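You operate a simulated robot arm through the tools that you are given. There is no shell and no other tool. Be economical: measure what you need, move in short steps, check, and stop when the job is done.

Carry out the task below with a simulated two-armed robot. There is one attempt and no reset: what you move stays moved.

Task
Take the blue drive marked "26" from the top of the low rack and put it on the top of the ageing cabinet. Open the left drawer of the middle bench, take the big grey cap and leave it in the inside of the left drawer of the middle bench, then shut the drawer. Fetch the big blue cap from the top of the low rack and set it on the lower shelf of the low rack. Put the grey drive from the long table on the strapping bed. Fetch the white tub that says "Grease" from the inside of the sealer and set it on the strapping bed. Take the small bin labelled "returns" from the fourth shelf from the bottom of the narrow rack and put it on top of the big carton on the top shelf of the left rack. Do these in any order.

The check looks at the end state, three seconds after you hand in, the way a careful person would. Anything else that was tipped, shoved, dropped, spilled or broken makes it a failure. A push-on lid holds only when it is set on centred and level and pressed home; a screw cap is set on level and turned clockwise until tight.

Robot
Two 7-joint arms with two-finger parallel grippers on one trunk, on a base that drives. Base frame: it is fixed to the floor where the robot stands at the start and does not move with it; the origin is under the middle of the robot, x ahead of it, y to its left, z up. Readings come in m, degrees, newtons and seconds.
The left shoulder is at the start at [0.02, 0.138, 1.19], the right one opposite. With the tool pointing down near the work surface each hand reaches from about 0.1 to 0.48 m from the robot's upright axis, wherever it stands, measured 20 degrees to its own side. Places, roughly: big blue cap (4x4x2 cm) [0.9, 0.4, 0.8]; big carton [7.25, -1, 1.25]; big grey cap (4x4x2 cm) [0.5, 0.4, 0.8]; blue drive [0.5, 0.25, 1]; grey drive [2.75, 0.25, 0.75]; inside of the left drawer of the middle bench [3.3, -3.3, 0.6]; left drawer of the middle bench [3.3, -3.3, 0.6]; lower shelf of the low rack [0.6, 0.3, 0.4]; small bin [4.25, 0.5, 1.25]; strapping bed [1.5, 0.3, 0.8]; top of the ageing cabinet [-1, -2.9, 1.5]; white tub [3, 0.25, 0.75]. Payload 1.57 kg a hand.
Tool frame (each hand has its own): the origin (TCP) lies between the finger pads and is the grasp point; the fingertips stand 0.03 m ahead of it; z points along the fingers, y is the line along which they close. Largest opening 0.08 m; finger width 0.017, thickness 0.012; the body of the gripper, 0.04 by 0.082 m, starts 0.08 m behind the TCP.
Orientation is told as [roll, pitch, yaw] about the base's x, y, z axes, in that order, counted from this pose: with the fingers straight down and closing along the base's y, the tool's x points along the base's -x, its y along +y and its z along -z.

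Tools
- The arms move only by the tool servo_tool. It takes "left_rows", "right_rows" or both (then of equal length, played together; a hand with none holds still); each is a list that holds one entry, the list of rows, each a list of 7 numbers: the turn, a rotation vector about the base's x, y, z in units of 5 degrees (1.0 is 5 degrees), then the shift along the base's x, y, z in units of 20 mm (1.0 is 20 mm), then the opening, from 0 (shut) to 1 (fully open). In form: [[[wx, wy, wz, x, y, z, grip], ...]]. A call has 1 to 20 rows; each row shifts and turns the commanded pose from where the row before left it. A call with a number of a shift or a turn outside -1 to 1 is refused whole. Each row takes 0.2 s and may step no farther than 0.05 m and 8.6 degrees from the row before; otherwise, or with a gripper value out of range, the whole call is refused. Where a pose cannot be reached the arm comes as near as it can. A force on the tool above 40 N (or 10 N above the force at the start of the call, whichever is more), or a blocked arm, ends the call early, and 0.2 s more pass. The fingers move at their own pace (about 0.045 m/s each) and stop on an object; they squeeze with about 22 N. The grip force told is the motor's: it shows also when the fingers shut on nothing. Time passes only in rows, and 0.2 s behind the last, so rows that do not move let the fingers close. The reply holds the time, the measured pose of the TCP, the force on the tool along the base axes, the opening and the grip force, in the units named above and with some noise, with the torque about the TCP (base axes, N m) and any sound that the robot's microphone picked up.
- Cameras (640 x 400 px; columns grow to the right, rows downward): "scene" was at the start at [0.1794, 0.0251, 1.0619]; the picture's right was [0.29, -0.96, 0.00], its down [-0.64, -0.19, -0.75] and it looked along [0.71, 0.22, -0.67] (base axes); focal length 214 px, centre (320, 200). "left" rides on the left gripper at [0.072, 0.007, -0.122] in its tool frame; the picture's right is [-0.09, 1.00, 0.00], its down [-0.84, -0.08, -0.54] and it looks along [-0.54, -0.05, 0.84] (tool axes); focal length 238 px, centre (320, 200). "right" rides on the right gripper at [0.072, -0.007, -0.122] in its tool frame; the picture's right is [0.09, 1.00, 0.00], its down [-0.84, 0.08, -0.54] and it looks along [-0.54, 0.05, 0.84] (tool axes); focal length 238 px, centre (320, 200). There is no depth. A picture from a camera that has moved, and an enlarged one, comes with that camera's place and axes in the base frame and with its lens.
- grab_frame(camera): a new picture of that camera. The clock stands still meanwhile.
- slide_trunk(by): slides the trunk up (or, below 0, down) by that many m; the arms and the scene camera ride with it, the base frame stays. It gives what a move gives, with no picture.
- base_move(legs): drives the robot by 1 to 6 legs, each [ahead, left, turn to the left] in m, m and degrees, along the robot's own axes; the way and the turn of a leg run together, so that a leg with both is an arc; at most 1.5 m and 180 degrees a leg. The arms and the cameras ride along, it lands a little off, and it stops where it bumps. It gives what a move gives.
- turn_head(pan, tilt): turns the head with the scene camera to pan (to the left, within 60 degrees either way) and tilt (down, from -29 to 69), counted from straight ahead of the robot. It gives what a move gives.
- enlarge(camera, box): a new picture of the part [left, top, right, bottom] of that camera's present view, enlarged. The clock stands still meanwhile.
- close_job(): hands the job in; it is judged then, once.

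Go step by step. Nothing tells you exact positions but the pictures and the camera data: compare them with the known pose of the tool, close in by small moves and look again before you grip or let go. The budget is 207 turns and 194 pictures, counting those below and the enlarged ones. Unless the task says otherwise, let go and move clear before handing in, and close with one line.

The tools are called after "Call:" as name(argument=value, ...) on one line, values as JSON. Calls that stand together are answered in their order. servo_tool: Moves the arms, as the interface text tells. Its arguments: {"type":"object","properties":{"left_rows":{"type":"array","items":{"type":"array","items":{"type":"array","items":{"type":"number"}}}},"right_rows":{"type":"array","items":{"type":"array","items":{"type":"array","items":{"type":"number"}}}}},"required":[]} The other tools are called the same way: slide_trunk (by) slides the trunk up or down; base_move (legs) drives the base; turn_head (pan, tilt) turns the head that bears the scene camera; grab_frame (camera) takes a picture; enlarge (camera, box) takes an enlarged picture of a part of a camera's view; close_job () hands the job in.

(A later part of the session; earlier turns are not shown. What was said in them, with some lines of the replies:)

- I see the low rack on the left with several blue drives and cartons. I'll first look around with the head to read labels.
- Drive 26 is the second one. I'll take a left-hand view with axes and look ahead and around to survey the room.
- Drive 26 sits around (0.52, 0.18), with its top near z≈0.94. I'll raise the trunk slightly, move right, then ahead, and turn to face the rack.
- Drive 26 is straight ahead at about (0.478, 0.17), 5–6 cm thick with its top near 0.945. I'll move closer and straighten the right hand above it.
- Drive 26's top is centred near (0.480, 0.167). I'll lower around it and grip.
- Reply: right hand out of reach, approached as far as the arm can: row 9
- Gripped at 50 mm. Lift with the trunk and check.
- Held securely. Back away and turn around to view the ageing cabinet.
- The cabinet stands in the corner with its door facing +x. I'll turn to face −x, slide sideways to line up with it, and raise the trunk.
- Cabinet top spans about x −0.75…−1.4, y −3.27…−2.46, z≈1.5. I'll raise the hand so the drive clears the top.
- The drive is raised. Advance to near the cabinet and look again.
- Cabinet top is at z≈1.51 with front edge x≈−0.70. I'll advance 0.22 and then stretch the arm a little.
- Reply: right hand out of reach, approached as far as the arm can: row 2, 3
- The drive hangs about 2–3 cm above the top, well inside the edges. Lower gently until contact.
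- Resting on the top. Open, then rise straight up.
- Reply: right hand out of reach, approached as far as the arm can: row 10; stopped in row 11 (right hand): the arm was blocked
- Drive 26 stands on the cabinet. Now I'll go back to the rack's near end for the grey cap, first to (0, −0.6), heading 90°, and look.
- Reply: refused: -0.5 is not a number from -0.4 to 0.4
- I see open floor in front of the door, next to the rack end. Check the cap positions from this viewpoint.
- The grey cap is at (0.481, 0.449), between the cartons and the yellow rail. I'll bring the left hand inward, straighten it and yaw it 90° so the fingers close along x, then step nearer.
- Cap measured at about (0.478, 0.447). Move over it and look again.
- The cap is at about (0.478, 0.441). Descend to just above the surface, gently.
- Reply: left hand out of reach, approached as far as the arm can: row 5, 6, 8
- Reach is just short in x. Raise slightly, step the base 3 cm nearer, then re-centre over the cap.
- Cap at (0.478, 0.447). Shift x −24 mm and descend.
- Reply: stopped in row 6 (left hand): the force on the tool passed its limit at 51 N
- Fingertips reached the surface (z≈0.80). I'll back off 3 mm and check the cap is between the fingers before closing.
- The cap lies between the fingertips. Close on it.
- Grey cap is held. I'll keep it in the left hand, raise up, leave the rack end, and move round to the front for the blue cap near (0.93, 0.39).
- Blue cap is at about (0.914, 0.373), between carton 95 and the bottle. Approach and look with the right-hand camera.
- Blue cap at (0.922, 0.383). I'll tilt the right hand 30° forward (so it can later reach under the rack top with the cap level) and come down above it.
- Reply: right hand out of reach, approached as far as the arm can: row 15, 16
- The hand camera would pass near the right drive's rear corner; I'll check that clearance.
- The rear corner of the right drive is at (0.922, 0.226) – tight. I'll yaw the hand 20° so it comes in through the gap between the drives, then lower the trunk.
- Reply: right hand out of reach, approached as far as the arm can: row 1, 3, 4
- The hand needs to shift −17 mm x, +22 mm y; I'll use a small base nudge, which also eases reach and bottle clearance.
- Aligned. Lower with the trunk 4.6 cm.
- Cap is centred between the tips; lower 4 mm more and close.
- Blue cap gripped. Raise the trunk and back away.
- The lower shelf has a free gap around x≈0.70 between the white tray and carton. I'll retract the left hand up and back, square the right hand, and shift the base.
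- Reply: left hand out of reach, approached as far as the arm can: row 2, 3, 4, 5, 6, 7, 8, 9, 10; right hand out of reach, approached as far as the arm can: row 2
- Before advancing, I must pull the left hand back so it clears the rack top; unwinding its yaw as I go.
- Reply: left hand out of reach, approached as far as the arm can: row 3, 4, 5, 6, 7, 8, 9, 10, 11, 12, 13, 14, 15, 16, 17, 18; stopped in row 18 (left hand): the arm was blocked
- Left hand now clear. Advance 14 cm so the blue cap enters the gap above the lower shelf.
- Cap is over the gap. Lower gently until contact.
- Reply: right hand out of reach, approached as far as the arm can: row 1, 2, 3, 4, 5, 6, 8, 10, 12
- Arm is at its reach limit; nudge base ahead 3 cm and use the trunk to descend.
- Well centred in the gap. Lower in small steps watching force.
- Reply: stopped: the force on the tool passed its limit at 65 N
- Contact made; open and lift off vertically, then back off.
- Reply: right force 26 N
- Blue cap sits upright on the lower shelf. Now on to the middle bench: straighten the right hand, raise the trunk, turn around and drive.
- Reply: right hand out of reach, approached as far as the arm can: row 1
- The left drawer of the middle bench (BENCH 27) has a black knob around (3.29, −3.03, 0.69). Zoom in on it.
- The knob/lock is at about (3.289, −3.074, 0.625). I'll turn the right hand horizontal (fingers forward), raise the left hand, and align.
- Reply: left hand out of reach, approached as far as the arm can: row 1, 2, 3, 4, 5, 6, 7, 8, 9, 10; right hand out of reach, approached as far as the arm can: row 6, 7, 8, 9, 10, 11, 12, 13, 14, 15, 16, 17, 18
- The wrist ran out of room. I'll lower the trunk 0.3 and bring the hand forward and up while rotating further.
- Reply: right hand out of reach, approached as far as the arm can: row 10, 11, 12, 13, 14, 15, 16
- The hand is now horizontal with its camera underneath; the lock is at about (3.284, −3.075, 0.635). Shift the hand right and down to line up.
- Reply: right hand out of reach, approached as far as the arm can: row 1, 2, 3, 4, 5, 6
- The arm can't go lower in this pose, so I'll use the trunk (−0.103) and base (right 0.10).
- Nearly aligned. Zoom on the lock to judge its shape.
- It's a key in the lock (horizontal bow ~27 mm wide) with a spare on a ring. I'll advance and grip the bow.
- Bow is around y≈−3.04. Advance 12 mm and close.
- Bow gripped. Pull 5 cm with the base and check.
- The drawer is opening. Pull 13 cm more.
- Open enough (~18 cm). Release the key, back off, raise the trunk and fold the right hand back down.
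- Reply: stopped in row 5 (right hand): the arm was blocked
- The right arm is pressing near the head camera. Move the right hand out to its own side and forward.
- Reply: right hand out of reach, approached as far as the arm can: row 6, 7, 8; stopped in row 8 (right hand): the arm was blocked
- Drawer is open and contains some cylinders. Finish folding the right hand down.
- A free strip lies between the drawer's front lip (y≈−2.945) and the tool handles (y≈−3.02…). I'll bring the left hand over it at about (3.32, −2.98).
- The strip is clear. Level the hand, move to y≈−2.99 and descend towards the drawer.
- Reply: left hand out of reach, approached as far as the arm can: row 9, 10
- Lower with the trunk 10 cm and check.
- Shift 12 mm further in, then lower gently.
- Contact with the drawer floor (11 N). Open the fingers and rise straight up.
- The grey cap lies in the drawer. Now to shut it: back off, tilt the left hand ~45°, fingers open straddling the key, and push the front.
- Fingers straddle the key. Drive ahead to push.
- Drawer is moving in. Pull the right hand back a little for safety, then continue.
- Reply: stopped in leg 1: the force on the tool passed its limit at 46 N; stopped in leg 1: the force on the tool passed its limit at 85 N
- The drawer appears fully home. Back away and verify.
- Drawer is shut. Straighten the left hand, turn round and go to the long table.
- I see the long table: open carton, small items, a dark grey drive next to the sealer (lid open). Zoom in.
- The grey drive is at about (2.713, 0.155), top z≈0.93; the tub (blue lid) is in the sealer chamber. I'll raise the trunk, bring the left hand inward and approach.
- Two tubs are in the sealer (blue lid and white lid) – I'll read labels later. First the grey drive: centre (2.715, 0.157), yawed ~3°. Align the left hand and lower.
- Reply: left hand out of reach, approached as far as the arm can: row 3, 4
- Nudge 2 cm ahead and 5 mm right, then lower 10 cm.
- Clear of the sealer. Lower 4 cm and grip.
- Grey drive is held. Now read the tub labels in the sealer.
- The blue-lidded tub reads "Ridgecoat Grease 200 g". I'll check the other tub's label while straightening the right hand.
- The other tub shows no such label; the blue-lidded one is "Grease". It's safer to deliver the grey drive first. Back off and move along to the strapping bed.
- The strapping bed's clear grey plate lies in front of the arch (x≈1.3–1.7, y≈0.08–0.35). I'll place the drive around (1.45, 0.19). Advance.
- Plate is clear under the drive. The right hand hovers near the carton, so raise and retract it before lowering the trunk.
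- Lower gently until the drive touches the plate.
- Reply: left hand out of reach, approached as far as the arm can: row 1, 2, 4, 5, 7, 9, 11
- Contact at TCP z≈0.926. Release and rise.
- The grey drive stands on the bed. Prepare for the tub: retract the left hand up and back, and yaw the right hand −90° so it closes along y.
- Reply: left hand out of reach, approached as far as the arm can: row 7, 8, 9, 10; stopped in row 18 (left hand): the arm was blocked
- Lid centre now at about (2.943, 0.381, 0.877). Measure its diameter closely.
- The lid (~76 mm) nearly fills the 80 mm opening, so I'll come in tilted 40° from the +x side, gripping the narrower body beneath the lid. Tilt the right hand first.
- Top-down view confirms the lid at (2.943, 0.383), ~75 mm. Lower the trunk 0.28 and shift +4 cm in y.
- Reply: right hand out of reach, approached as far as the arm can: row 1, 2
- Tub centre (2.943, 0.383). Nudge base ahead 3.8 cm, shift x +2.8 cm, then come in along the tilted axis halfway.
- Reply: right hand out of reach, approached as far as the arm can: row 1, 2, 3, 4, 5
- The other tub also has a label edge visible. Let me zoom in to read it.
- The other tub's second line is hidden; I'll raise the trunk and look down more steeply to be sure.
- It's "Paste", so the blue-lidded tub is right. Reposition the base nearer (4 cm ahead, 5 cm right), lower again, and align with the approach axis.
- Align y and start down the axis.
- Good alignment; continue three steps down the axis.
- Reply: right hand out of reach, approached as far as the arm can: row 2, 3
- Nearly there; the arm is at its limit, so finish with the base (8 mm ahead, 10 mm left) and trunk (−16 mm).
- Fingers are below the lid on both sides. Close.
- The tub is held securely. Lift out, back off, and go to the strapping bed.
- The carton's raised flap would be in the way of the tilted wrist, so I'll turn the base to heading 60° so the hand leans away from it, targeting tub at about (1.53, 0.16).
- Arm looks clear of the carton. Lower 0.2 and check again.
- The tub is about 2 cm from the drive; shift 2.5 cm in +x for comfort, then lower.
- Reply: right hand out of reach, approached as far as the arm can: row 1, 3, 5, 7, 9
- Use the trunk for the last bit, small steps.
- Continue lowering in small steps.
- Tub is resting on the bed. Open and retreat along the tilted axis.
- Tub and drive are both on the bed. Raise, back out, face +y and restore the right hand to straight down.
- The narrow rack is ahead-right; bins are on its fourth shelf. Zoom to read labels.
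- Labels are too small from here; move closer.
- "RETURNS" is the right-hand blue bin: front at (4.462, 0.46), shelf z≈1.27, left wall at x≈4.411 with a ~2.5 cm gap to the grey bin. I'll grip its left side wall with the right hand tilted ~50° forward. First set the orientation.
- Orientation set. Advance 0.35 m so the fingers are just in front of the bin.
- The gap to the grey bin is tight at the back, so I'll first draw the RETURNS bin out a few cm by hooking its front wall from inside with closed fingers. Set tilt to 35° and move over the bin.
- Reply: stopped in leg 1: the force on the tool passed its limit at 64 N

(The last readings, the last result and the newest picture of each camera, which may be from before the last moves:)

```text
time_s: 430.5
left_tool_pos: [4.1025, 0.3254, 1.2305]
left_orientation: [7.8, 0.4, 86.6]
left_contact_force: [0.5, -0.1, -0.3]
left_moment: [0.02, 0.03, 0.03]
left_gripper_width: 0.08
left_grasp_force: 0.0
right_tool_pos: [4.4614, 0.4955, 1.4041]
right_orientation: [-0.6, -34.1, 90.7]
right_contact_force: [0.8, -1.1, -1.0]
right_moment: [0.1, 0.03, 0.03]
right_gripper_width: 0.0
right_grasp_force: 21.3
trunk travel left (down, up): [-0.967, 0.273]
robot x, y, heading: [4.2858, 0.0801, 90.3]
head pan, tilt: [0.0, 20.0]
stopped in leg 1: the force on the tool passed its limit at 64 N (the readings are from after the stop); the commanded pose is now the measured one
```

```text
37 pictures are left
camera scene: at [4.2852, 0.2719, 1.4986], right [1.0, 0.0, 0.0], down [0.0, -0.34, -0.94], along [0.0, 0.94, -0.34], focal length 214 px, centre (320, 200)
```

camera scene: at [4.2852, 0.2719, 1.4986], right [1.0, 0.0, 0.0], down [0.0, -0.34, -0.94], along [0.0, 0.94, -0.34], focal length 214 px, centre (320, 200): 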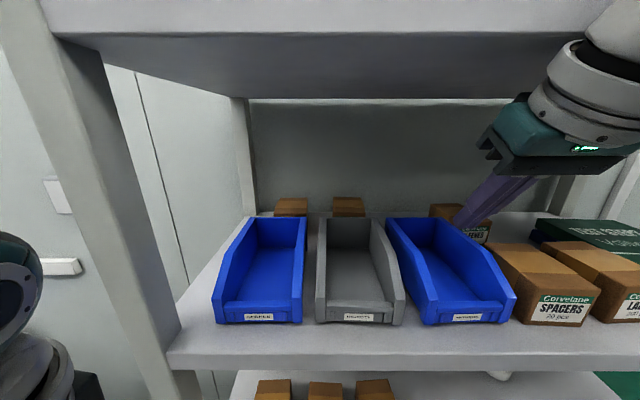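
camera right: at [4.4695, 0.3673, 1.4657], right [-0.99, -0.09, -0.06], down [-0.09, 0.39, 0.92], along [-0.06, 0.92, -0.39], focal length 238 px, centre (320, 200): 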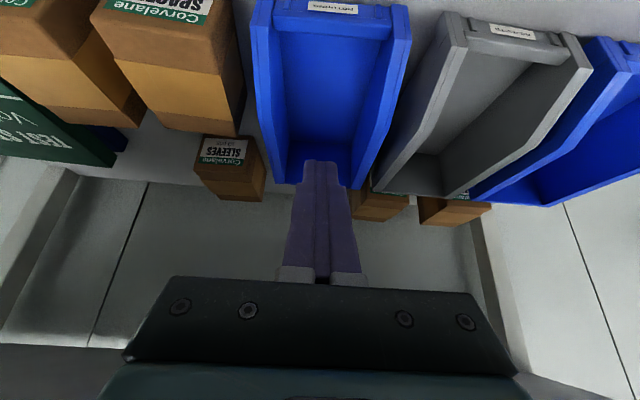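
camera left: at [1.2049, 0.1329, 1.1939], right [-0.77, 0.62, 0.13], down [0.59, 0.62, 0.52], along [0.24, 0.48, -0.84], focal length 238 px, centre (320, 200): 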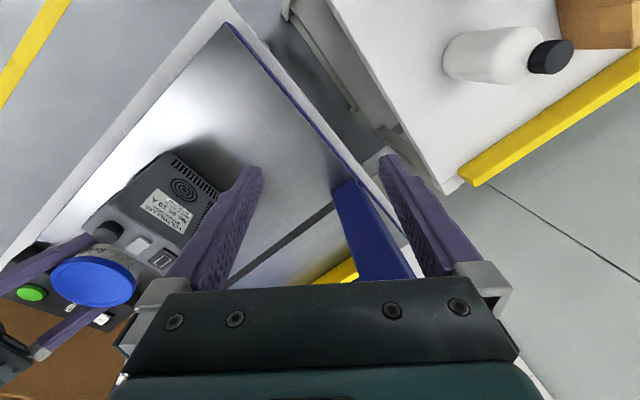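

The wrist touched the upper shelf's front edge. Back off 2.5 cm, lower, and look.

Call:
base_move(legs=[[-0.03, 0, 0]])

Call:
slide_trunk(by=-0.06)

Call:
grab_frame(camera="right")

Call:
grab_frame(camera="scene")

```text
time_s: 431.3
left_tool_pos: [4.1041, 0.2971, 1.2292]
left_orientation: [7.9, 0.3, 86.6]
left_contact_force: [-0.3, -0.1, 1.3]
left_moment: [0.0, 0.01, 0.01]
left_gripper_width: 0.0803
left_grasp_force: 0.1
right_tool_pos: [4.4622, 0.4661, 1.4032]
right_orientation: [-0.5, -34.4, 90.9]
right_contact_force: [-0.6, -0.2, 0.4]
right_moment: [-0.02, -0.01, -0.04]
right_gripper_width: 0.0
right_grasp_force: 21.3
trunk travel left (down, up): [-0.967, 0.273]
robot x, y, heading: [4.2876, 0.0498, 90.1]
head pan, tilt: [0.0, 20.0]
```

```text
time_s: 432.3
left_tool_pos: [4.1038, 0.2952, 1.1703]
left_orientation: [7.9, 0.3, 86.7]
left_contact_force: [1.0, 0.0, -0.2]
left_moment: [-0.01, 0.0, -0.03]
left_gripper_width: 0.0801
left_grasp_force: 0.1
right_tool_pos: [4.4619, 0.4656, 1.3445]
right_orientation: [-0.5, -34.3, 90.8]
right_contact_force: [-0.4, 0.0, 0.4]
right_moment: [0.02, -0.02, -0.04]
right_gripper_width: 0.0001
right_grasp_force: 21.8
trunk travel left (down, up): [-0.907, 0.333]
robot x, y, heading: [4.2863, 0.0513, 90.2]
head pan, tilt: [0.0, 20.0]
```

```text
36 pictures are left
camera right: at [4.4695, 0.3379, 1.4058], right [-0.99, -0.09, -0.06], down [-0.09, 0.39, 0.92], along [-0.06, 0.92, -0.39], focal length 238 px, centre (320, 200)
```

right: 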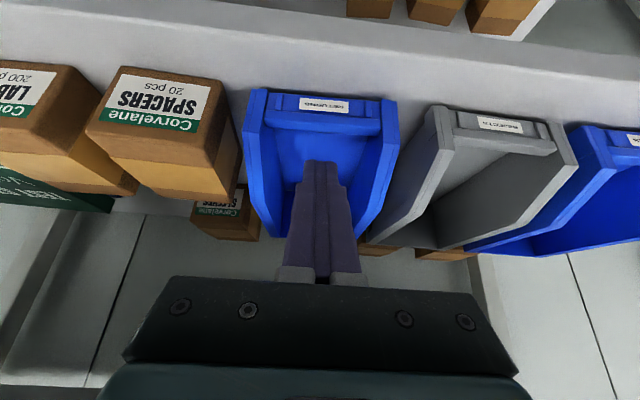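

```text
35 pictures are left
camera scene: at [4.2852, 0.2423, 1.4386], right [1.0, 0.0, 0.0], down [0.0, -0.34, -0.94], along [0.0, 0.94, -0.34], focal length 214 px, centre (320, 200)
```

scene: 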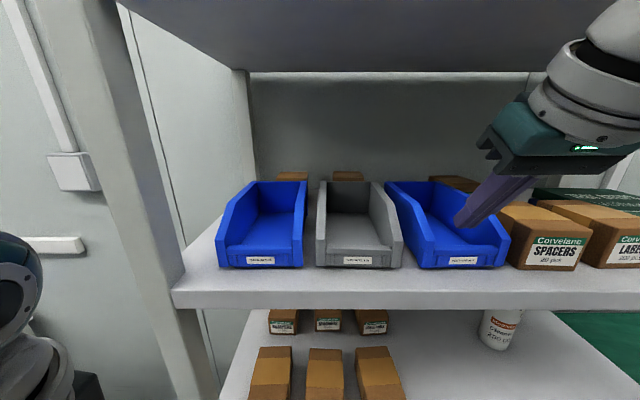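

Advance 3 cm and lower so the tips hook behind the front wall.

Call:
base_move(legs=[[0.03, 0, 0]])

Call:
slide_trunk(by=-0.03)

Call:
enlarge(camera="scene", box=[370, 130, 570, 280])

```text
time_s: 433.2
left_tool_pos: [4.1035, 0.3265, 1.17]
left_orientation: [8.0, 0.3, 86.5]
left_contact_force: [1.4, 0.4, 1.3]
left_moment: [0.05, 0.04, 0.01]
left_gripper_width: 0.0801
left_grasp_force: 0.1
right_tool_pos: [4.461, 0.4974, 1.3454]
right_orientation: [-0.6, -34.1, 90.9]
right_contact_force: [0.2, -0.3, -0.2]
right_moment: [-0.01, 0.01, -0.02]
right_gripper_width: 0.0
right_grasp_force: 21.6
trunk travel left (down, up): [-0.907, 0.333]
robot x, y, heading: [4.2867, 0.0831, 90.3]
head pan, tilt: [0.0, 20.0]
```

```text
time_s: 433.9
left_tool_pos: [4.1036, 0.326, 1.1397]
left_orientation: [7.9, 0.3, 86.5]
left_contact_force: [-0.3, -0.4, -1.1]
left_moment: [0.0, -0.01, -0.01]
left_gripper_width: 0.0799
left_grasp_force: 0.0
right_tool_pos: [4.462, 0.4968, 1.314]
right_orientation: [-0.4, -34.3, 90.9]
right_contact_force: [-0.7, 0.3, -0.5]
right_moment: [0.02, -0.04, 0.0]
right_gripper_width: 0.0
right_grasp_force: 21.8
trunk travel left (down, up): [-0.877, 0.363]
robot x, y, heading: [4.2872, 0.081, 90.0]
head pan, tilt: [0.0, 20.0]
```

```text
2.67 times, centred on (470, 205) of scene
camera zoom: at [4.2852, 0.2723, 1.4085], right [1.0, 0.0, 0.0], down [0.0, -0.34, -0.94], along [0.0, 0.94, -0.34], focal length 572 px, centre (-80, 187)
```

zoom: 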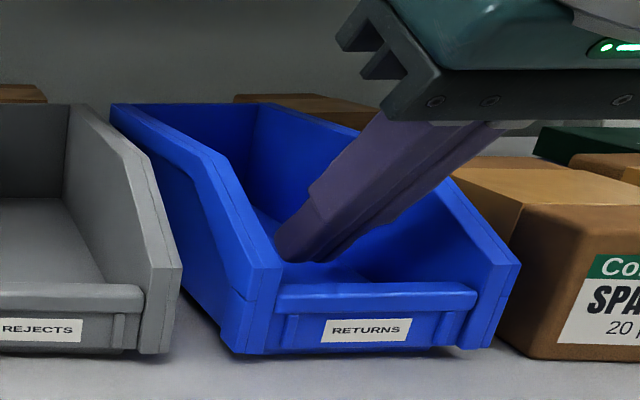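

The tips are inside, behind the front lip. Pull back 6 cm slowly.

Call:
base_move(legs=[[-0.06, 0, 0]])

Call:
grab_frame(camera="scene")

```text
time_s: 434.9
left_tool_pos: [4.1039, 0.2683, 1.1396]
left_orientation: [8.0, 0.3, 86.6]
left_contact_force: [-0.9, 0.1, 0.0]
left_moment: [0.01, -0.02, -0.01]
left_gripper_width: 0.0801
left_grasp_force: 0.0
right_tool_pos: [4.4613, 0.4367, 1.3141]
right_orientation: [-0.6, -34.2, 90.9]
right_contact_force: [0.0, -0.2, -0.3]
right_moment: [-0.02, 0.0, -0.01]
right_gripper_width: 0.0001
right_grasp_force: 20.5
trunk travel left (down, up): [-0.877, 0.363]
robot x, y, heading: [4.2877, 0.0191, 89.9]
head pan, tilt: [0.0, 20.0]
```

```text
33 pictures are left
camera scene: at [4.2853, 0.2125, 1.4086], right [1.0, 0.0, 0.0], down [0.0, -0.34, -0.94], along [0.0, 0.94, -0.34], focal length 214 px, centre (320, 200)
```

scene: 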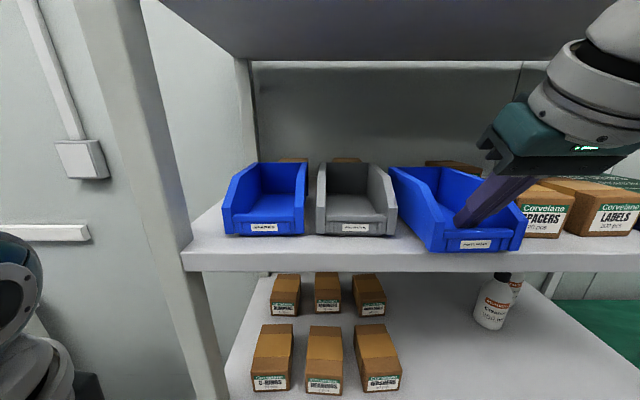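

Bin slid out ~3.5 cm. Pull 3.5 cm more.

Call:
base_move(legs=[[-0.037, 0, 0]])

Call:
slide_trunk(by=0.08)

Call:
grab_frame(camera="right")

```text
time_s: 435.8
left_tool_pos: [4.1024, 0.2305, 1.1398]
left_orientation: [8.1, 0.3, 86.8]
left_contact_force: [-0.3, -0.1, -0.4]
left_moment: [0.01, 0.01, 0.02]
left_gripper_width: 0.0802
left_grasp_force: 0.0
right_tool_pos: [4.462, 0.3988, 1.3143]
right_orientation: [-0.6, -34.2, 91.0]
right_contact_force: [0.2, 0.4, 0.0]
right_moment: [0.01, 0.02, -0.04]
right_gripper_width: 0.0002
right_grasp_force: 21.6
trunk travel left (down, up): [-0.877, 0.363]
robot x, y, heading: [4.284, -0.0193, 90.3]
head pan, tilt: [0.0, 20.0]
```

```text
time_s: 436.9
left_tool_pos: [4.1033, 0.23, 1.2194]
left_orientation: [7.9, 0.3, 86.8]
left_contact_force: [-0.3, -0.7, -0.4]
left_moment: [0.0, 0.03, -0.01]
left_gripper_width: 0.0801
left_grasp_force: 0.0
right_tool_pos: [4.4613, 0.3993, 1.3945]
right_orientation: [-0.5, -34.2, 91.0]
right_contact_force: [-0.9, -0.4, -0.3]
right_moment: [0.02, 0.02, 0.0]
right_gripper_width: 0.0
right_grasp_force: 21.9
trunk travel left (down, up): [-0.957, 0.283]
robot x, y, heading: [4.2847, -0.0195, 90.2]
head pan, tilt: [0.0, 20.0]
```

```text
32 pictures are left
camera right: at [4.4696, 0.2713, 1.4557], right [-0.99, -0.09, -0.06], down [-0.09, 0.39, 0.92], along [-0.06, 0.92, -0.39], focal length 238 px, centre (320, 200)
```

right: 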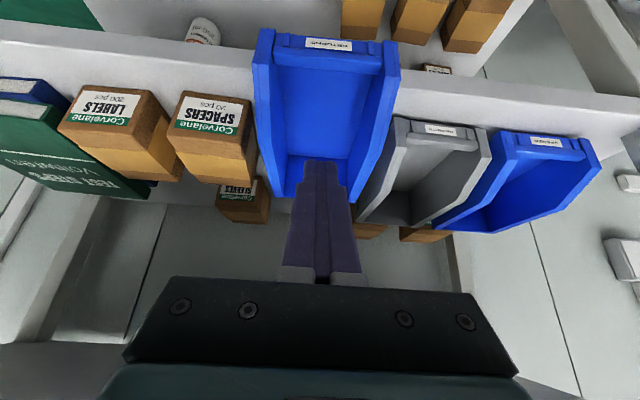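

Bin now protrudes; its left wall centre is at x≈4.420. Open partly, shift over the wall, and lower astride it.

Call:
servo_tool(right_rows=[[[0, 0, 0, -0.7, 0.4, 0, 0.5], [0, 0, 0, -0.7, 0.4, 0, 0.5], [0, 0, 0, -0.65, 0.4, 0, 0.5], [0, 0, 0, 0, 0, 0, 0.5]]])

Call:
slide_trunk(by=-0.03)

Call:
grab_frame(camera="right")

```text
time_s: 437.9
left_tool_pos: [4.1028, 0.2304, 1.2201]
left_orientation: [8.0, 0.4, 86.7]
left_contact_force: [-0.1, -0.2, -0.4]
left_moment: [-0.01, 0.0, -0.01]
left_gripper_width: 0.0798
left_grasp_force: 0.0
right_tool_pos: [4.4209, 0.4241, 1.3954]
right_orientation: [-0.5, -34.2, 90.9]
right_contact_force: [0.5, 0.0, 0.2]
right_moment: [0.0, 0.02, 0.0]
right_gripper_width: 0.0398
right_grasp_force: 0.1
trunk travel left (down, up): [-0.957, 0.283]
robot x, y, heading: [4.2924, -0.0177, 90.5]
head pan, tilt: [0.0, 20.0]
```

```text
time_s: 438.7
left_tool_pos: [4.1033, 0.2312, 1.1898]
left_orientation: [8.0, 0.3, 86.7]
left_contact_force: [-0.1, -1.3, -0.2]
left_moment: [0.0, 0.0, -0.02]
left_gripper_width: 0.0801
left_grasp_force: 0.1
right_tool_pos: [4.421, 0.4231, 1.365]
right_orientation: [-0.5, -34.1, 91.1]
right_contact_force: [-0.5, 0.4, 0.0]
right_moment: [0.01, -0.03, 0.01]
right_gripper_width: 0.04
right_grasp_force: 0.1
trunk travel left (down, up): [-0.927, 0.313]
robot x, y, heading: [4.2873, -0.0151, 90.3]
head pan, tilt: [0.0, 20.0]
```

```text
31 pictures are left
camera right: at [4.4286, 0.2956, 1.4263], right [-0.99, -0.09, -0.06], down [-0.09, 0.39, 0.92], along [-0.06, 0.92, -0.39], focal length 238 px, centre (320, 200)
```

right: 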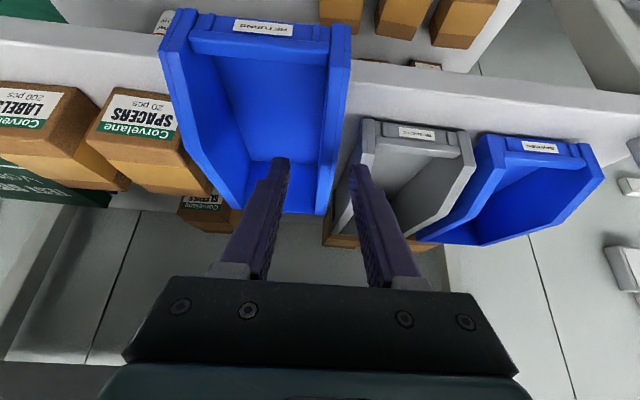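

Reduce opening slightly, shift back 12 mm to stay clear of the grey bin, then lower astride the wall.

Call:
servo_tool(right_rows=[[[0, 0, 0, 0, -0.6, 0, 0.43], [0, 0, 0, 0, 0, 0, 0.43]]])

Call:
slide_trunk(by=-0.035)

Call:
grab_frame(camera="right")

Call:
enlarge(camera="scene", box=[330, 110, 570, 270])

```text
time_s: 439.3
left_tool_pos: [4.1043, 0.2301, 1.19]
left_orientation: [8.0, 0.2, 86.8]
left_contact_force: [0.9, 0.4, -0.2]
left_moment: [0.03, 0.01, 0.01]
left_gripper_width: 0.0803
left_grasp_force: 0.0
right_tool_pos: [4.4204, 0.4112, 1.3645]
right_orientation: [-0.5, -34.2, 91.0]
right_contact_force: [0.1, 0.0, 0.2]
right_moment: [-0.02, -0.01, -0.01]
right_gripper_width: 0.0343
right_grasp_force: 0.1
trunk travel left (down, up): [-0.927, 0.313]
robot x, y, heading: [4.2829, -0.0156, 90.1]
head pan, tilt: [0.0, 20.0]
```

```text
time_s: 440.1
left_tool_pos: [4.104, 0.231, 1.1546]
left_orientation: [7.9, 0.2, 86.7]
left_contact_force: [1.0, 0.1, 0.5]
left_moment: [0.01, 0.0, -0.03]
left_gripper_width: 0.08
left_grasp_force: 0.0
right_tool_pos: [4.4203, 0.4113, 1.3302]
right_orientation: [-0.6, -34.1, 91.0]
right_contact_force: [0.2, 0.3, -0.2]
right_moment: [-0.01, -0.01, 0.01]
right_gripper_width: 0.0342
right_grasp_force: 0.0
trunk travel left (down, up): [-0.892, 0.348]
robot x, y, heading: [4.2835, -0.018, 89.9]
head pan, tilt: [0.0, 20.0]
```

```text
30 pictures are left
camera right: at [4.4284, 0.2832, 1.3916], right [-0.99, -0.09, -0.06], down [-0.09, 0.39, 0.92], along [-0.06, 0.92, -0.39], focal length 238 px, centre (320, 200)
```

right: 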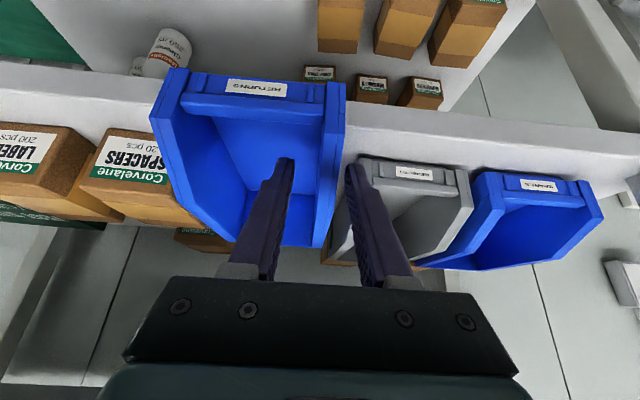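

```text
2.50 times, centred on (450, 190) of scene
camera zoom: at [4.2854, 0.1758, 1.4235], right [1.0, 0.0, 0.0], down [0.0, -0.34, -0.94], along [0.0, 0.94, -0.34], focal length 536 px, centre (-5, 225)
```

zoom: 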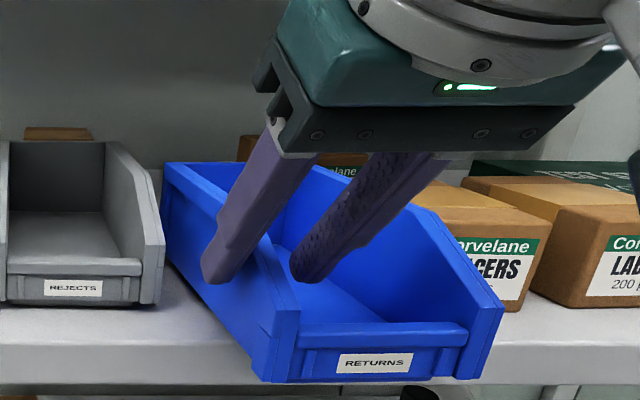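

Fingers straddle the wall nicely. Lower 1 cm, centre 4 mm, and close.

Call:
slide_trunk(by=-0.01)

Call:
servo_tool(right_rows=[[[0, 0, 0, -0.2, 0, 0, 0.3], [0, 0, 0, 0, 0, 0, 0], [0, 0, 0, 0, 0, 0, 0], [0, 0, 0, 0, 0, 0, 0]]])

Call:
slide_trunk(by=0.03)

Call:
grab_frame(camera="scene")

```text
time_s: 440.6
left_tool_pos: [4.1029, 0.2305, 1.1449]
left_orientation: [8.0, 0.2, 86.7]
left_contact_force: [-0.1, 0.2, -0.2]
left_moment: [0.01, 0.0, -0.01]
left_gripper_width: 0.0797
left_grasp_force: 0.1
right_tool_pos: [4.4207, 0.4117, 1.32]
right_orientation: [-0.6, -34.1, 91.0]
right_contact_force: [-0.3, -0.6, -0.3]
right_moment: [0.0, -0.03, -0.03]
right_gripper_width: 0.0341
right_grasp_force: 0.0
trunk travel left (down, up): [-0.882, 0.358]
robot x, y, heading: [4.29, -0.0144, 90.2]
head pan, tilt: [0.0, 20.0]
```

```text
time_s: 441.6
left_tool_pos: [4.104, 0.2296, 1.1444]
left_orientation: [8.0, 0.2, 86.7]
left_contact_force: [-0.3, 0.0, -0.9]
left_moment: [-0.02, 0.01, -0.02]
left_gripper_width: 0.0799
left_grasp_force: 0.1
right_tool_pos: [4.416, 0.4115, 1.3196]
right_orientation: [-0.5, -34.2, 91.0]
right_contact_force: [-1.1, 0.5, 0.0]
right_moment: [0.01, 0.05, 0.04]
right_gripper_width: 0.0113
right_grasp_force: 22.0
trunk travel left (down, up): [-0.882, 0.358]
robot x, y, heading: [4.2883, -0.0161, 90.1]
head pan, tilt: [0.0, 20.0]
```

```text
time_s: 442.4
left_tool_pos: [4.1033, 0.2301, 1.1743]
left_orientation: [8.0, 0.3, 86.7]
left_contact_force: [0.1, -0.6, -0.4]
left_moment: [0.01, 0.0, 0.0]
left_gripper_width: 0.08
left_grasp_force: 0.0
right_tool_pos: [4.417, 0.4118, 1.3501]
right_orientation: [-0.5, -34.2, 91.0]
right_contact_force: [0.4, -0.8, -1.0]
right_moment: [-0.06, 0.06, -0.03]
right_gripper_width: 0.0111
right_grasp_force: 22.2
trunk travel left (down, up): [-0.912, 0.328]
robot x, y, heading: [4.2897, -0.0232, 90.0]
head pan, tilt: [0.0, 20.0]
```

```text
28 pictures are left
camera scene: at [4.2854, 0.1757, 1.4436], right [1.0, 0.0, 0.0], down [0.0, -0.34, -0.94], along [0.0, 0.94, -0.34], focal length 214 px, centre (320, 200)
```

scene: 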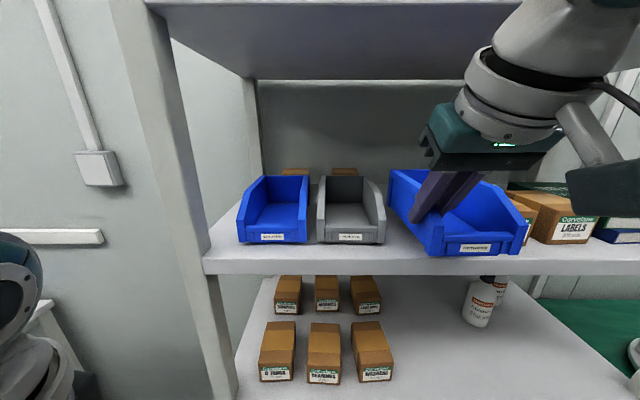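

Bin is held level. Back out, turn toward +x and survey the left rack.

Call:
base_move(legs=[[-0.55, 0, 0], [0, 0, -90], [0.9, 0, 0]])

Call:
turn_head(pan=-5, tilt=5)

Call:
grab_frame(camera="scene")

```text
time_s: 453.7
left_tool_pos: [5.4344, -0.3747, 1.1744]
left_orientation: [8.0, 0.4, -3.0]
left_contact_force: [0.2, 0.3, 0.3]
left_moment: [0.02, -0.01, 0.0]
left_gripper_width: 0.0801
left_grasp_force: 0.1
right_tool_pos: [5.6172, -0.6852, 1.3495]
right_orientation: [-0.4, -34.3, 1.4]
right_contact_force: [-0.2, 0.2, -0.2]
right_moment: [0.04, 0.07, -0.02]
right_gripper_width: 0.0114
right_grasp_force: 21.7
trunk travel left (down, up): [-0.912, 0.328]
robot x, y, heading: [5.1898, -0.5586, 0.7]
head pan, tilt: [0.0, 20.0]
```

```text
time_s: 454.5
left_tool_pos: [5.4336, -0.3741, 1.1741]
left_orientation: [8.0, 0.3, -3.0]
left_contact_force: [0.8, -0.3, -1.1]
left_moment: [0.01, 0.03, 0.0]
left_gripper_width: 0.0801
left_grasp_force: 0.1
right_tool_pos: [5.6175, -0.6852, 1.3497]
right_orientation: [-0.4, -34.1, 1.3]
right_contact_force: [0.1, 0.0, -1.0]
right_moment: [0.02, 0.05, 0.0]
right_gripper_width: 0.0118
right_grasp_force: 22.0
trunk travel left (down, up): [-0.912, 0.328]
robot x, y, heading: [5.1877, -0.5579, 0.3]
head pan, tilt: [-5.0, 5.0]
```

```text
27 pictures are left
camera scene: at [5.3781, -0.5642, 1.4678], right [-0.08, -1.0, 0.0], down [-0.09, 0.01, -1.0], along [0.99, -0.08, -0.09], focal length 214 px, centre (320, 200)
```

scene: 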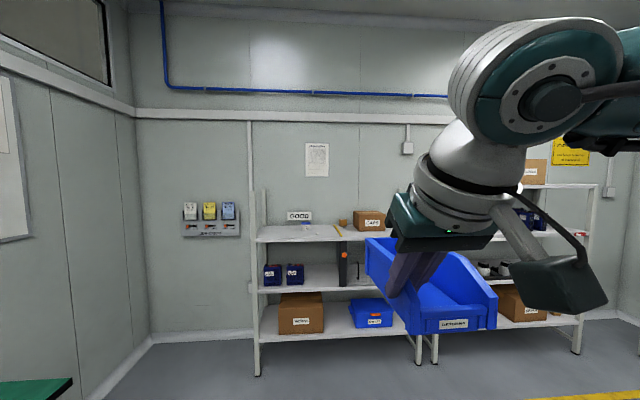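

Left rack: the big carton on its top shelf is around (7.2, −1.15), top ≈1.2. Move closer.

Call:
base_move(legs=[[0.6, -0.42, 0], [0.3, 0, 0]])

Call:
turn_head(pan=10, tilt=15)

Call:
grab_frame(camera="scene")

```text
time_s: 460.1
left_tool_pos: [6.335, -0.7862, 1.1752]
left_orientation: [8.0, 0.3, -3.1]
left_contact_force: [0.0, -0.1, -0.1]
left_moment: [0.05, 0.0, 0.01]
left_gripper_width: 0.0803
left_grasp_force: 0.1
right_tool_pos: [6.5188, -1.0975, 1.3489]
right_orientation: [-0.5, -34.3, 1.2]
right_contact_force: [-0.3, 0.1, -1.4]
right_moment: [0.04, 0.09, 0.01]
right_gripper_width: 0.0113
right_grasp_force: 21.8
trunk travel left (down, up): [-0.912, 0.328]
robot x, y, heading: [6.0876, -0.9696, 0.6]
head pan, tilt: [-5.0, 5.0]
```

```text
time_s: 460.9
left_tool_pos: [6.3346, -0.7858, 1.1736]
left_orientation: [8.0, 0.3, -3.0]
left_contact_force: [-0.4, 0.9, 0.6]
left_moment: [0.01, 0.0, 0.0]
left_gripper_width: 0.0803
left_grasp_force: 0.0
right_tool_pos: [6.5178, -1.0986, 1.3484]
right_orientation: [-0.5, -34.2, 1.3]
right_contact_force: [-0.2, 0.6, -0.7]
right_moment: [0.07, 0.08, -0.01]
right_gripper_width: 0.0115
right_grasp_force: 21.7
trunk travel left (down, up): [-0.912, 0.328]
robot x, y, heading: [6.0879, -0.968, 0.8]
head pan, tilt: [10.0, 15.0]
```

```text
26 pictures are left
camera scene: at [6.2795, -0.9519, 1.4517], right [0.18, -0.98, 0.0], down [-0.25, -0.05, -0.97], along [0.95, 0.17, -0.26], focal length 214 px, centre (320, 200)
```

scene: 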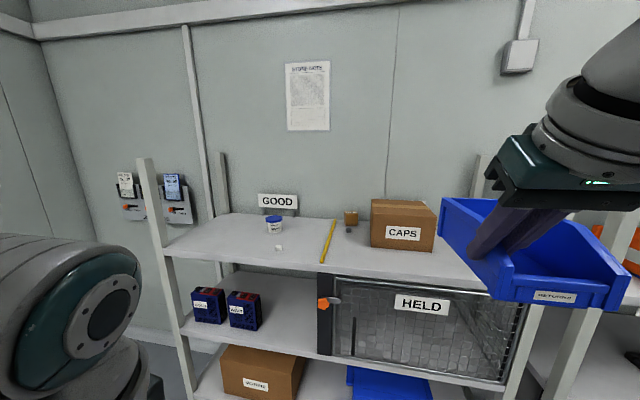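

The "CAPS" carton is the big one: top spans about x 7.18–7.46, y −1.29…−1.02, z≈1.14. Raise the left hand out of the way and approach.

Call:
servo_tool(left_rows=[[[0, 0, 0, 0, 0, 1, 1], [0, 0, 0, 0, 0, 1, 1], [0, 0, 0, 0, 0, 1, 1], [0, 0, 0, -0.5, 0, 1, 1], [0, 0, 0, -0.5, 0, 1, 1], [0, 0, 0, -0.5, 0, 1, 1], [0, 0, 0, -0.5, 0, 1, 1]]])

Call:
base_move(legs=[[0.62, -0.01, -0.6]])

Call:
turn_head(pan=-5, tilt=30)

Call:
grab_frame(camera="scene")

Call:
grab_frame(camera="right")

```text
time_s: 462.5
left_tool_pos: [6.3055, -0.7289, 1.1968]
left_orientation: [16.4, -0.3, -3.4]
left_contact_force: [-1.0, -0.2, -0.4]
left_moment: [0.0, 0.0, -0.01]
left_gripper_width: 0.0802
left_grasp_force: 0.0
left hand out of reach, approached as far as the arm can: row 2, 3, 4, 5, 6, 7
right_tool_pos: [6.5188, -1.0981, 1.3493]
right_orientation: [-0.4, -34.1, 1.2]
right_contact_force: [0.2, 0.4, -1.0]
right_moment: [0.05, 0.07, -0.02]
right_gripper_width: 0.0113
right_grasp_force: 22.2
trunk travel left (down, up): [-0.912, 0.328]
robot x, y, heading: [6.09, -0.9719, 0.5]
head pan, tilt: [10.0, 15.0]
stopped in row 7 (left hand): the arm was blocked; the commanded pose is now the measured one
```

```text
time_s: 465.9
left_tool_pos: [6.9297, -0.7437, 1.1965]
left_orientation: [16.4, -0.3, -4.2]
left_contact_force: [-0.3, 0.1, -0.8]
left_moment: [0.0, 0.04, 0.04]
left_gripper_width: 0.0801
left_grasp_force: 0.0
right_tool_pos: [7.1375, -1.1144, 1.3491]
right_orientation: [-0.5, -34.1, 0.4]
right_contact_force: [0.5, -0.8, -1.3]
right_moment: [0.01, 0.11, 0.02]
right_gripper_width: 0.0114
right_grasp_force: 22.3
trunk travel left (down, up): [-0.912, 0.328]
robot x, y, heading: [6.7106, -0.9808, -0.1]
head pan, tilt: [10.0, 15.0]
```

```text
time_s: 466.7
left_tool_pos: [6.9278, -0.7417, 1.199]
left_orientation: [16.4, -0.2, -4.2]
left_contact_force: [0.3, 0.7, -0.7]
left_moment: [0.01, 0.02, -0.02]
left_gripper_width: 0.0798
left_grasp_force: 0.0
right_tool_pos: [7.1349, -1.1145, 1.3494]
right_orientation: [-0.5, -34.0, 0.4]
right_contact_force: [-0.4, 0.1, -0.8]
right_moment: [0.05, 0.05, -0.01]
right_gripper_width: 0.0117
right_grasp_force: 21.9
trunk travel left (down, up): [-0.912, 0.328]
robot x, y, heading: [6.7079, -0.9779, -0.6]
head pan, tilt: [-5.0, 30.0]
```

```text
25 pictures are left
camera scene: at [6.8979, -0.9882, 1.4275], right [-0.09, -1.0, 0.0], down [-0.5, 0.05, -0.87], along [0.86, -0.08, -0.5], focal length 214 px, centre (320, 200)
```

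scene: 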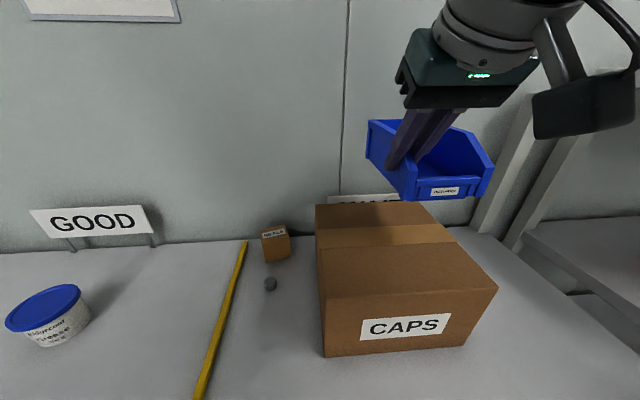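

```text
24 pictures are left
camera right: at [7.0084, -1.1208, 1.4112], right [-0.08, 1.0, -0.06], down [0.39, 0.08, 0.92], along [0.92, 0.05, -0.39], focal length 238 px, centre (320, 200)
```

right: 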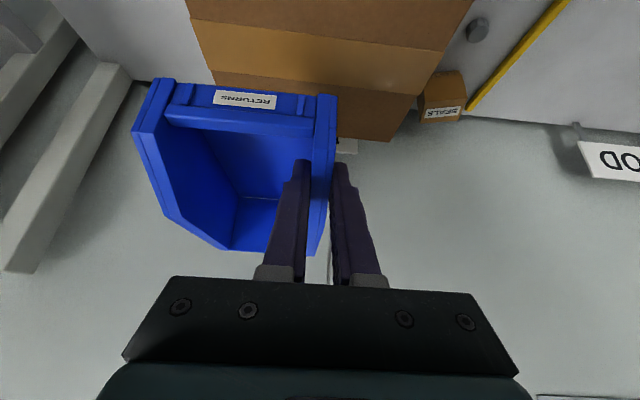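

Carton top is around z≈1.20, x 7.06–7.27, y −1.25…−1.01; the bin is nearly centred over it. Nudge left 2 cm and lower the right arm.

Call:
base_move(legs=[[0, 0.022, 0.5]])

Call:
servo_tool(right_rows=[[[0, 0, 0, 0, 0, -0.8, 0], [0, 0, 0, 0, 0, -0.8, 0], [0, 0, 0, 0, 0, -0.8, 0], [0, 0, 0, 0, 0, -0.6, 0], [0, 0, 0, 0, 0, -0.5, 0]]])

Call:
grab_frame(camera="scene")

```text
time_s: 467.5
left_tool_pos: [6.9263, -0.7183, 1.1973]
left_orientation: [16.4, -0.3, -3.7]
left_contact_force: [0.2, 0.1, 0.1]
left_moment: [0.01, 0.02, -0.03]
left_gripper_width: 0.08
left_grasp_force: 0.1
right_tool_pos: [7.1366, -1.0878, 1.3483]
right_orientation: [-0.5, -34.0, 0.9]
right_contact_force: [0.1, 0.4, -1.2]
right_moment: [0.04, 0.08, -0.01]
right_gripper_width: 0.0117
right_grasp_force: 22.3
trunk travel left (down, up): [-0.912, 0.328]
robot x, y, heading: [6.7091, -0.9601, 0.2]
head pan, tilt: [-5.0, 30.0]
```

```text
time_s: 468.7
left_tool_pos: [6.9267, -0.7168, 1.1983]
left_orientation: [16.7, -0.1, -3.7]
left_contact_force: [0.9, 0.0, -0.3]
left_moment: [0.02, -0.01, -0.02]
left_gripper_width: 0.08
left_grasp_force: 0.1
right_tool_pos: [7.1376, -1.0881, 1.2777]
right_orientation: [-0.5, -34.1, 0.9]
right_contact_force: [0.4, 0.2, -1.5]
right_moment: [0.06, 0.08, 0.01]
right_gripper_width: 0.0116
right_grasp_force: 22.1
trunk travel left (down, up): [-0.912, 0.328]
robot x, y, heading: [6.7102, -0.9608, 0.3]
head pan, tilt: [-5.0, 30.0]
```

```text
23 pictures are left
camera scene: at [6.898, -0.9648, 1.4275], right [-0.08, -1.0, 0.0], down [-0.5, 0.04, -0.87], along [0.86, -0.07, -0.5], focal length 214 px, centre (320, 200)
```

scene: 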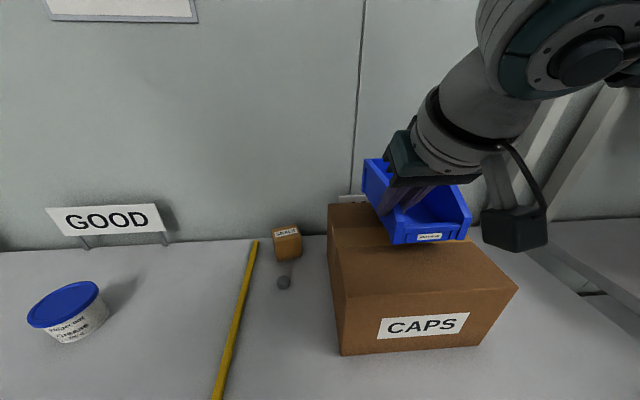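

Bin is over the carton, slightly rearward. Shift 2.5 cm towards me and lower until contact.

Call:
servo_tool(right_rows=[[[0, 0, 0, -0.6, 0, 0, 0], [0, 0, 0, -0.6, 0, 0, 0], [0, 0, 0, 0, 0, -0.3, 0], [0, 0, 0, 0, 0, -0.3, 0], [0, 0, 0, 0, 0, -0.2, 0], [0, 0, 0, 0, 0, -0.2, 0], [0, 0, 0, 0, 0, -0.15, 0], [0, 0, 0, 0, 0, -0.15, 0], [0, 0, 0, 0, 0, -0.15, 0], [0, 0, 0, 0, 0, -0.15, 0]]])

Call:
enlarge(camera="scene", box=[310, 140, 560, 360])

```text
time_s: 470.6
left_tool_pos: [6.9272, -0.7171, 1.1979]
left_orientation: [16.5, -0.2, -3.8]
left_contact_force: [-0.1, -0.8, 0.6]
left_moment: [-0.01, -0.03, 0.0]
left_gripper_width: 0.0802
left_grasp_force: 0.0
right_tool_pos: [7.1172, -1.0875, 1.2573]
right_orientation: [-0.3, -34.8, 0.9]
right_contact_force: [-6.4, -2.2, 16.3]
right_moment: [-0.29, 0.63, -0.02]
right_gripper_width: 0.0116
right_grasp_force: 22.1
trunk travel left (down, up): [-0.912, 0.328]
robot x, y, heading: [6.7118, -0.9604, -0.1]
head pan, tilt: [-5.0, 30.0]
stopped in row 9 (right hand): the force on the tool passed its limit at 45 N (the readings are from after the stop); the commanded pose is now the measured one
```

```text
1.82 times, centred on (435, 250) of scene
camera zoom: at [6.8979, -0.9654, 1.4275], right [-0.09, -1.0, 0.0], down [-0.5, 0.04, -0.87], along [0.86, -0.07, -0.5], focal length 390 px, centre (111, 109)
```

zoom: 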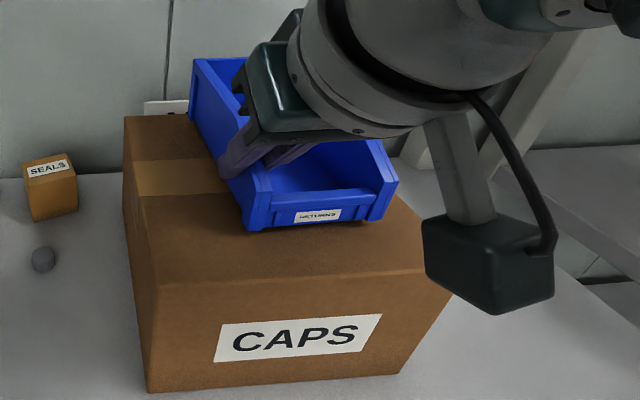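

Bin rests on the carton. Relax, open partially, and rise.

Call:
servo_tool(right_rows=[[[0, 0, 0, 0, 0, 0.1, 0], [0, 0, 0, 0, 0, 0, 0.3], [0, 0, 0, 0, 0, 0, 0.4], [0, 0, 0, 0, 0, 0, 0.4], [0, 0, 0, 0, 0, 0.5, 0.4], [0, 0, 0, 0, 0, 1, 0.4], [0, 0, 0, 0, 0, 1, 0.4], [0, 0, 0, 0, 0, 1, 0.4], [0, 0, 0, 0, 0, 1, 0.4]]])

Call:
grab_frame(camera="scene")

```text
time_s: 472.6
left_tool_pos: [6.9266, -0.7175, 1.1975]
left_orientation: [16.6, -0.2, -3.7]
left_contact_force: [0.2, -0.4, 0.1]
left_moment: [-0.02, 0.01, -0.02]
left_gripper_width: 0.0798
left_grasp_force: 0.0
right_tool_pos: [7.1159, -1.0861, 1.3491]
right_orientation: [-0.2, -34.6, 0.8]
right_contact_force: [-0.7, 0.2, -0.3]
right_moment: [0.02, 0.01, 0.01]
right_gripper_width: 0.0321
right_grasp_force: 0.0
trunk travel left (down, up): [-0.912, 0.328]
robot x, y, heading: [6.7088, -0.9558, 0.2]
head pan, tilt: [-5.0, 30.0]
```

```text
21 pictures are left
camera scene: at [6.8979, -0.9649, 1.4275], right [-0.09, -1.0, 0.0], down [-0.5, 0.04, -0.87], along [0.86, -0.07, -0.5], focal length 214 px, centre (320, 200)
```

scene: 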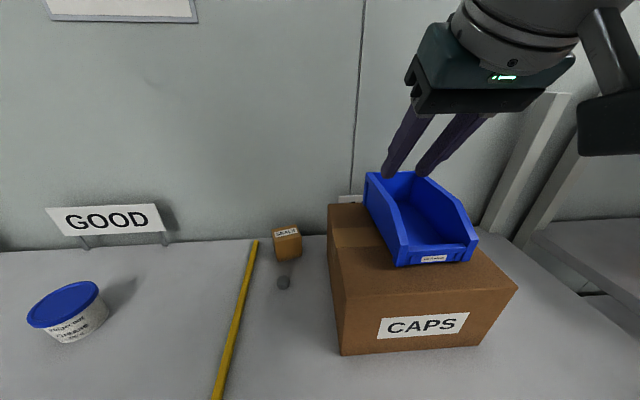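

The RETURNS bin sits stably on the CAPS carton. Back away and take a final look.

Call:
base_move(legs=[[-0.7, 0, 0]])

Call:
grab_frame(camera="scene")

```text
time_s: 476.4
left_tool_pos: [6.2318, -0.7181, 1.1973]
left_orientation: [16.5, -0.1, -3.7]
left_contact_force: [-0.1, 0.6, 0.2]
left_moment: [-0.01, -0.01, 0.03]
left_gripper_width: 0.0798
left_grasp_force: 0.1
right_tool_pos: [6.4204, -1.0887, 1.3483]
right_orientation: [-0.3, -34.6, 1.0]
right_contact_force: [-0.2, -0.9, 0.2]
right_moment: [-0.02, -0.01, -0.02]
right_gripper_width: 0.032
right_grasp_force: 0.1
trunk travel left (down, up): [-0.912, 0.328]
robot x, y, heading: [6.0174, -0.959, -0.2]
head pan, tilt: [-5.0, 30.0]
```

```text
20 pictures are left
camera scene: at [6.203, -0.9666, 1.4275], right [-0.08, -1.0, 0.0], down [-0.5, 0.04, -0.87], along [0.86, -0.07, -0.5], focal length 214 px, centre (320, 200)
```

scene: 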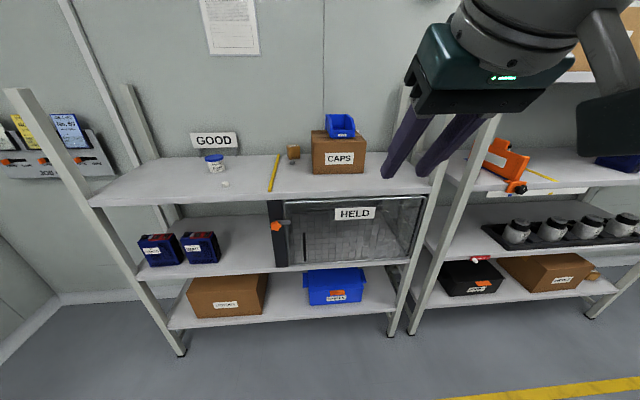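

All six items are where the task asked, the drawer is shut and both hands are empty and clear, so I'm handing in.

Call:
close_job()

```text
The job is handed in.
```

I finished all six tasks and handed the job in. Drive 26 is on the ageing cabinet, and the grey cap is in the left drawer of the middle bench, which is shut. The blue cap is on the low rack's lower shelf, the grey drive and Grease tub are on the strapping bed, and the "returns" bin is on the big carton.
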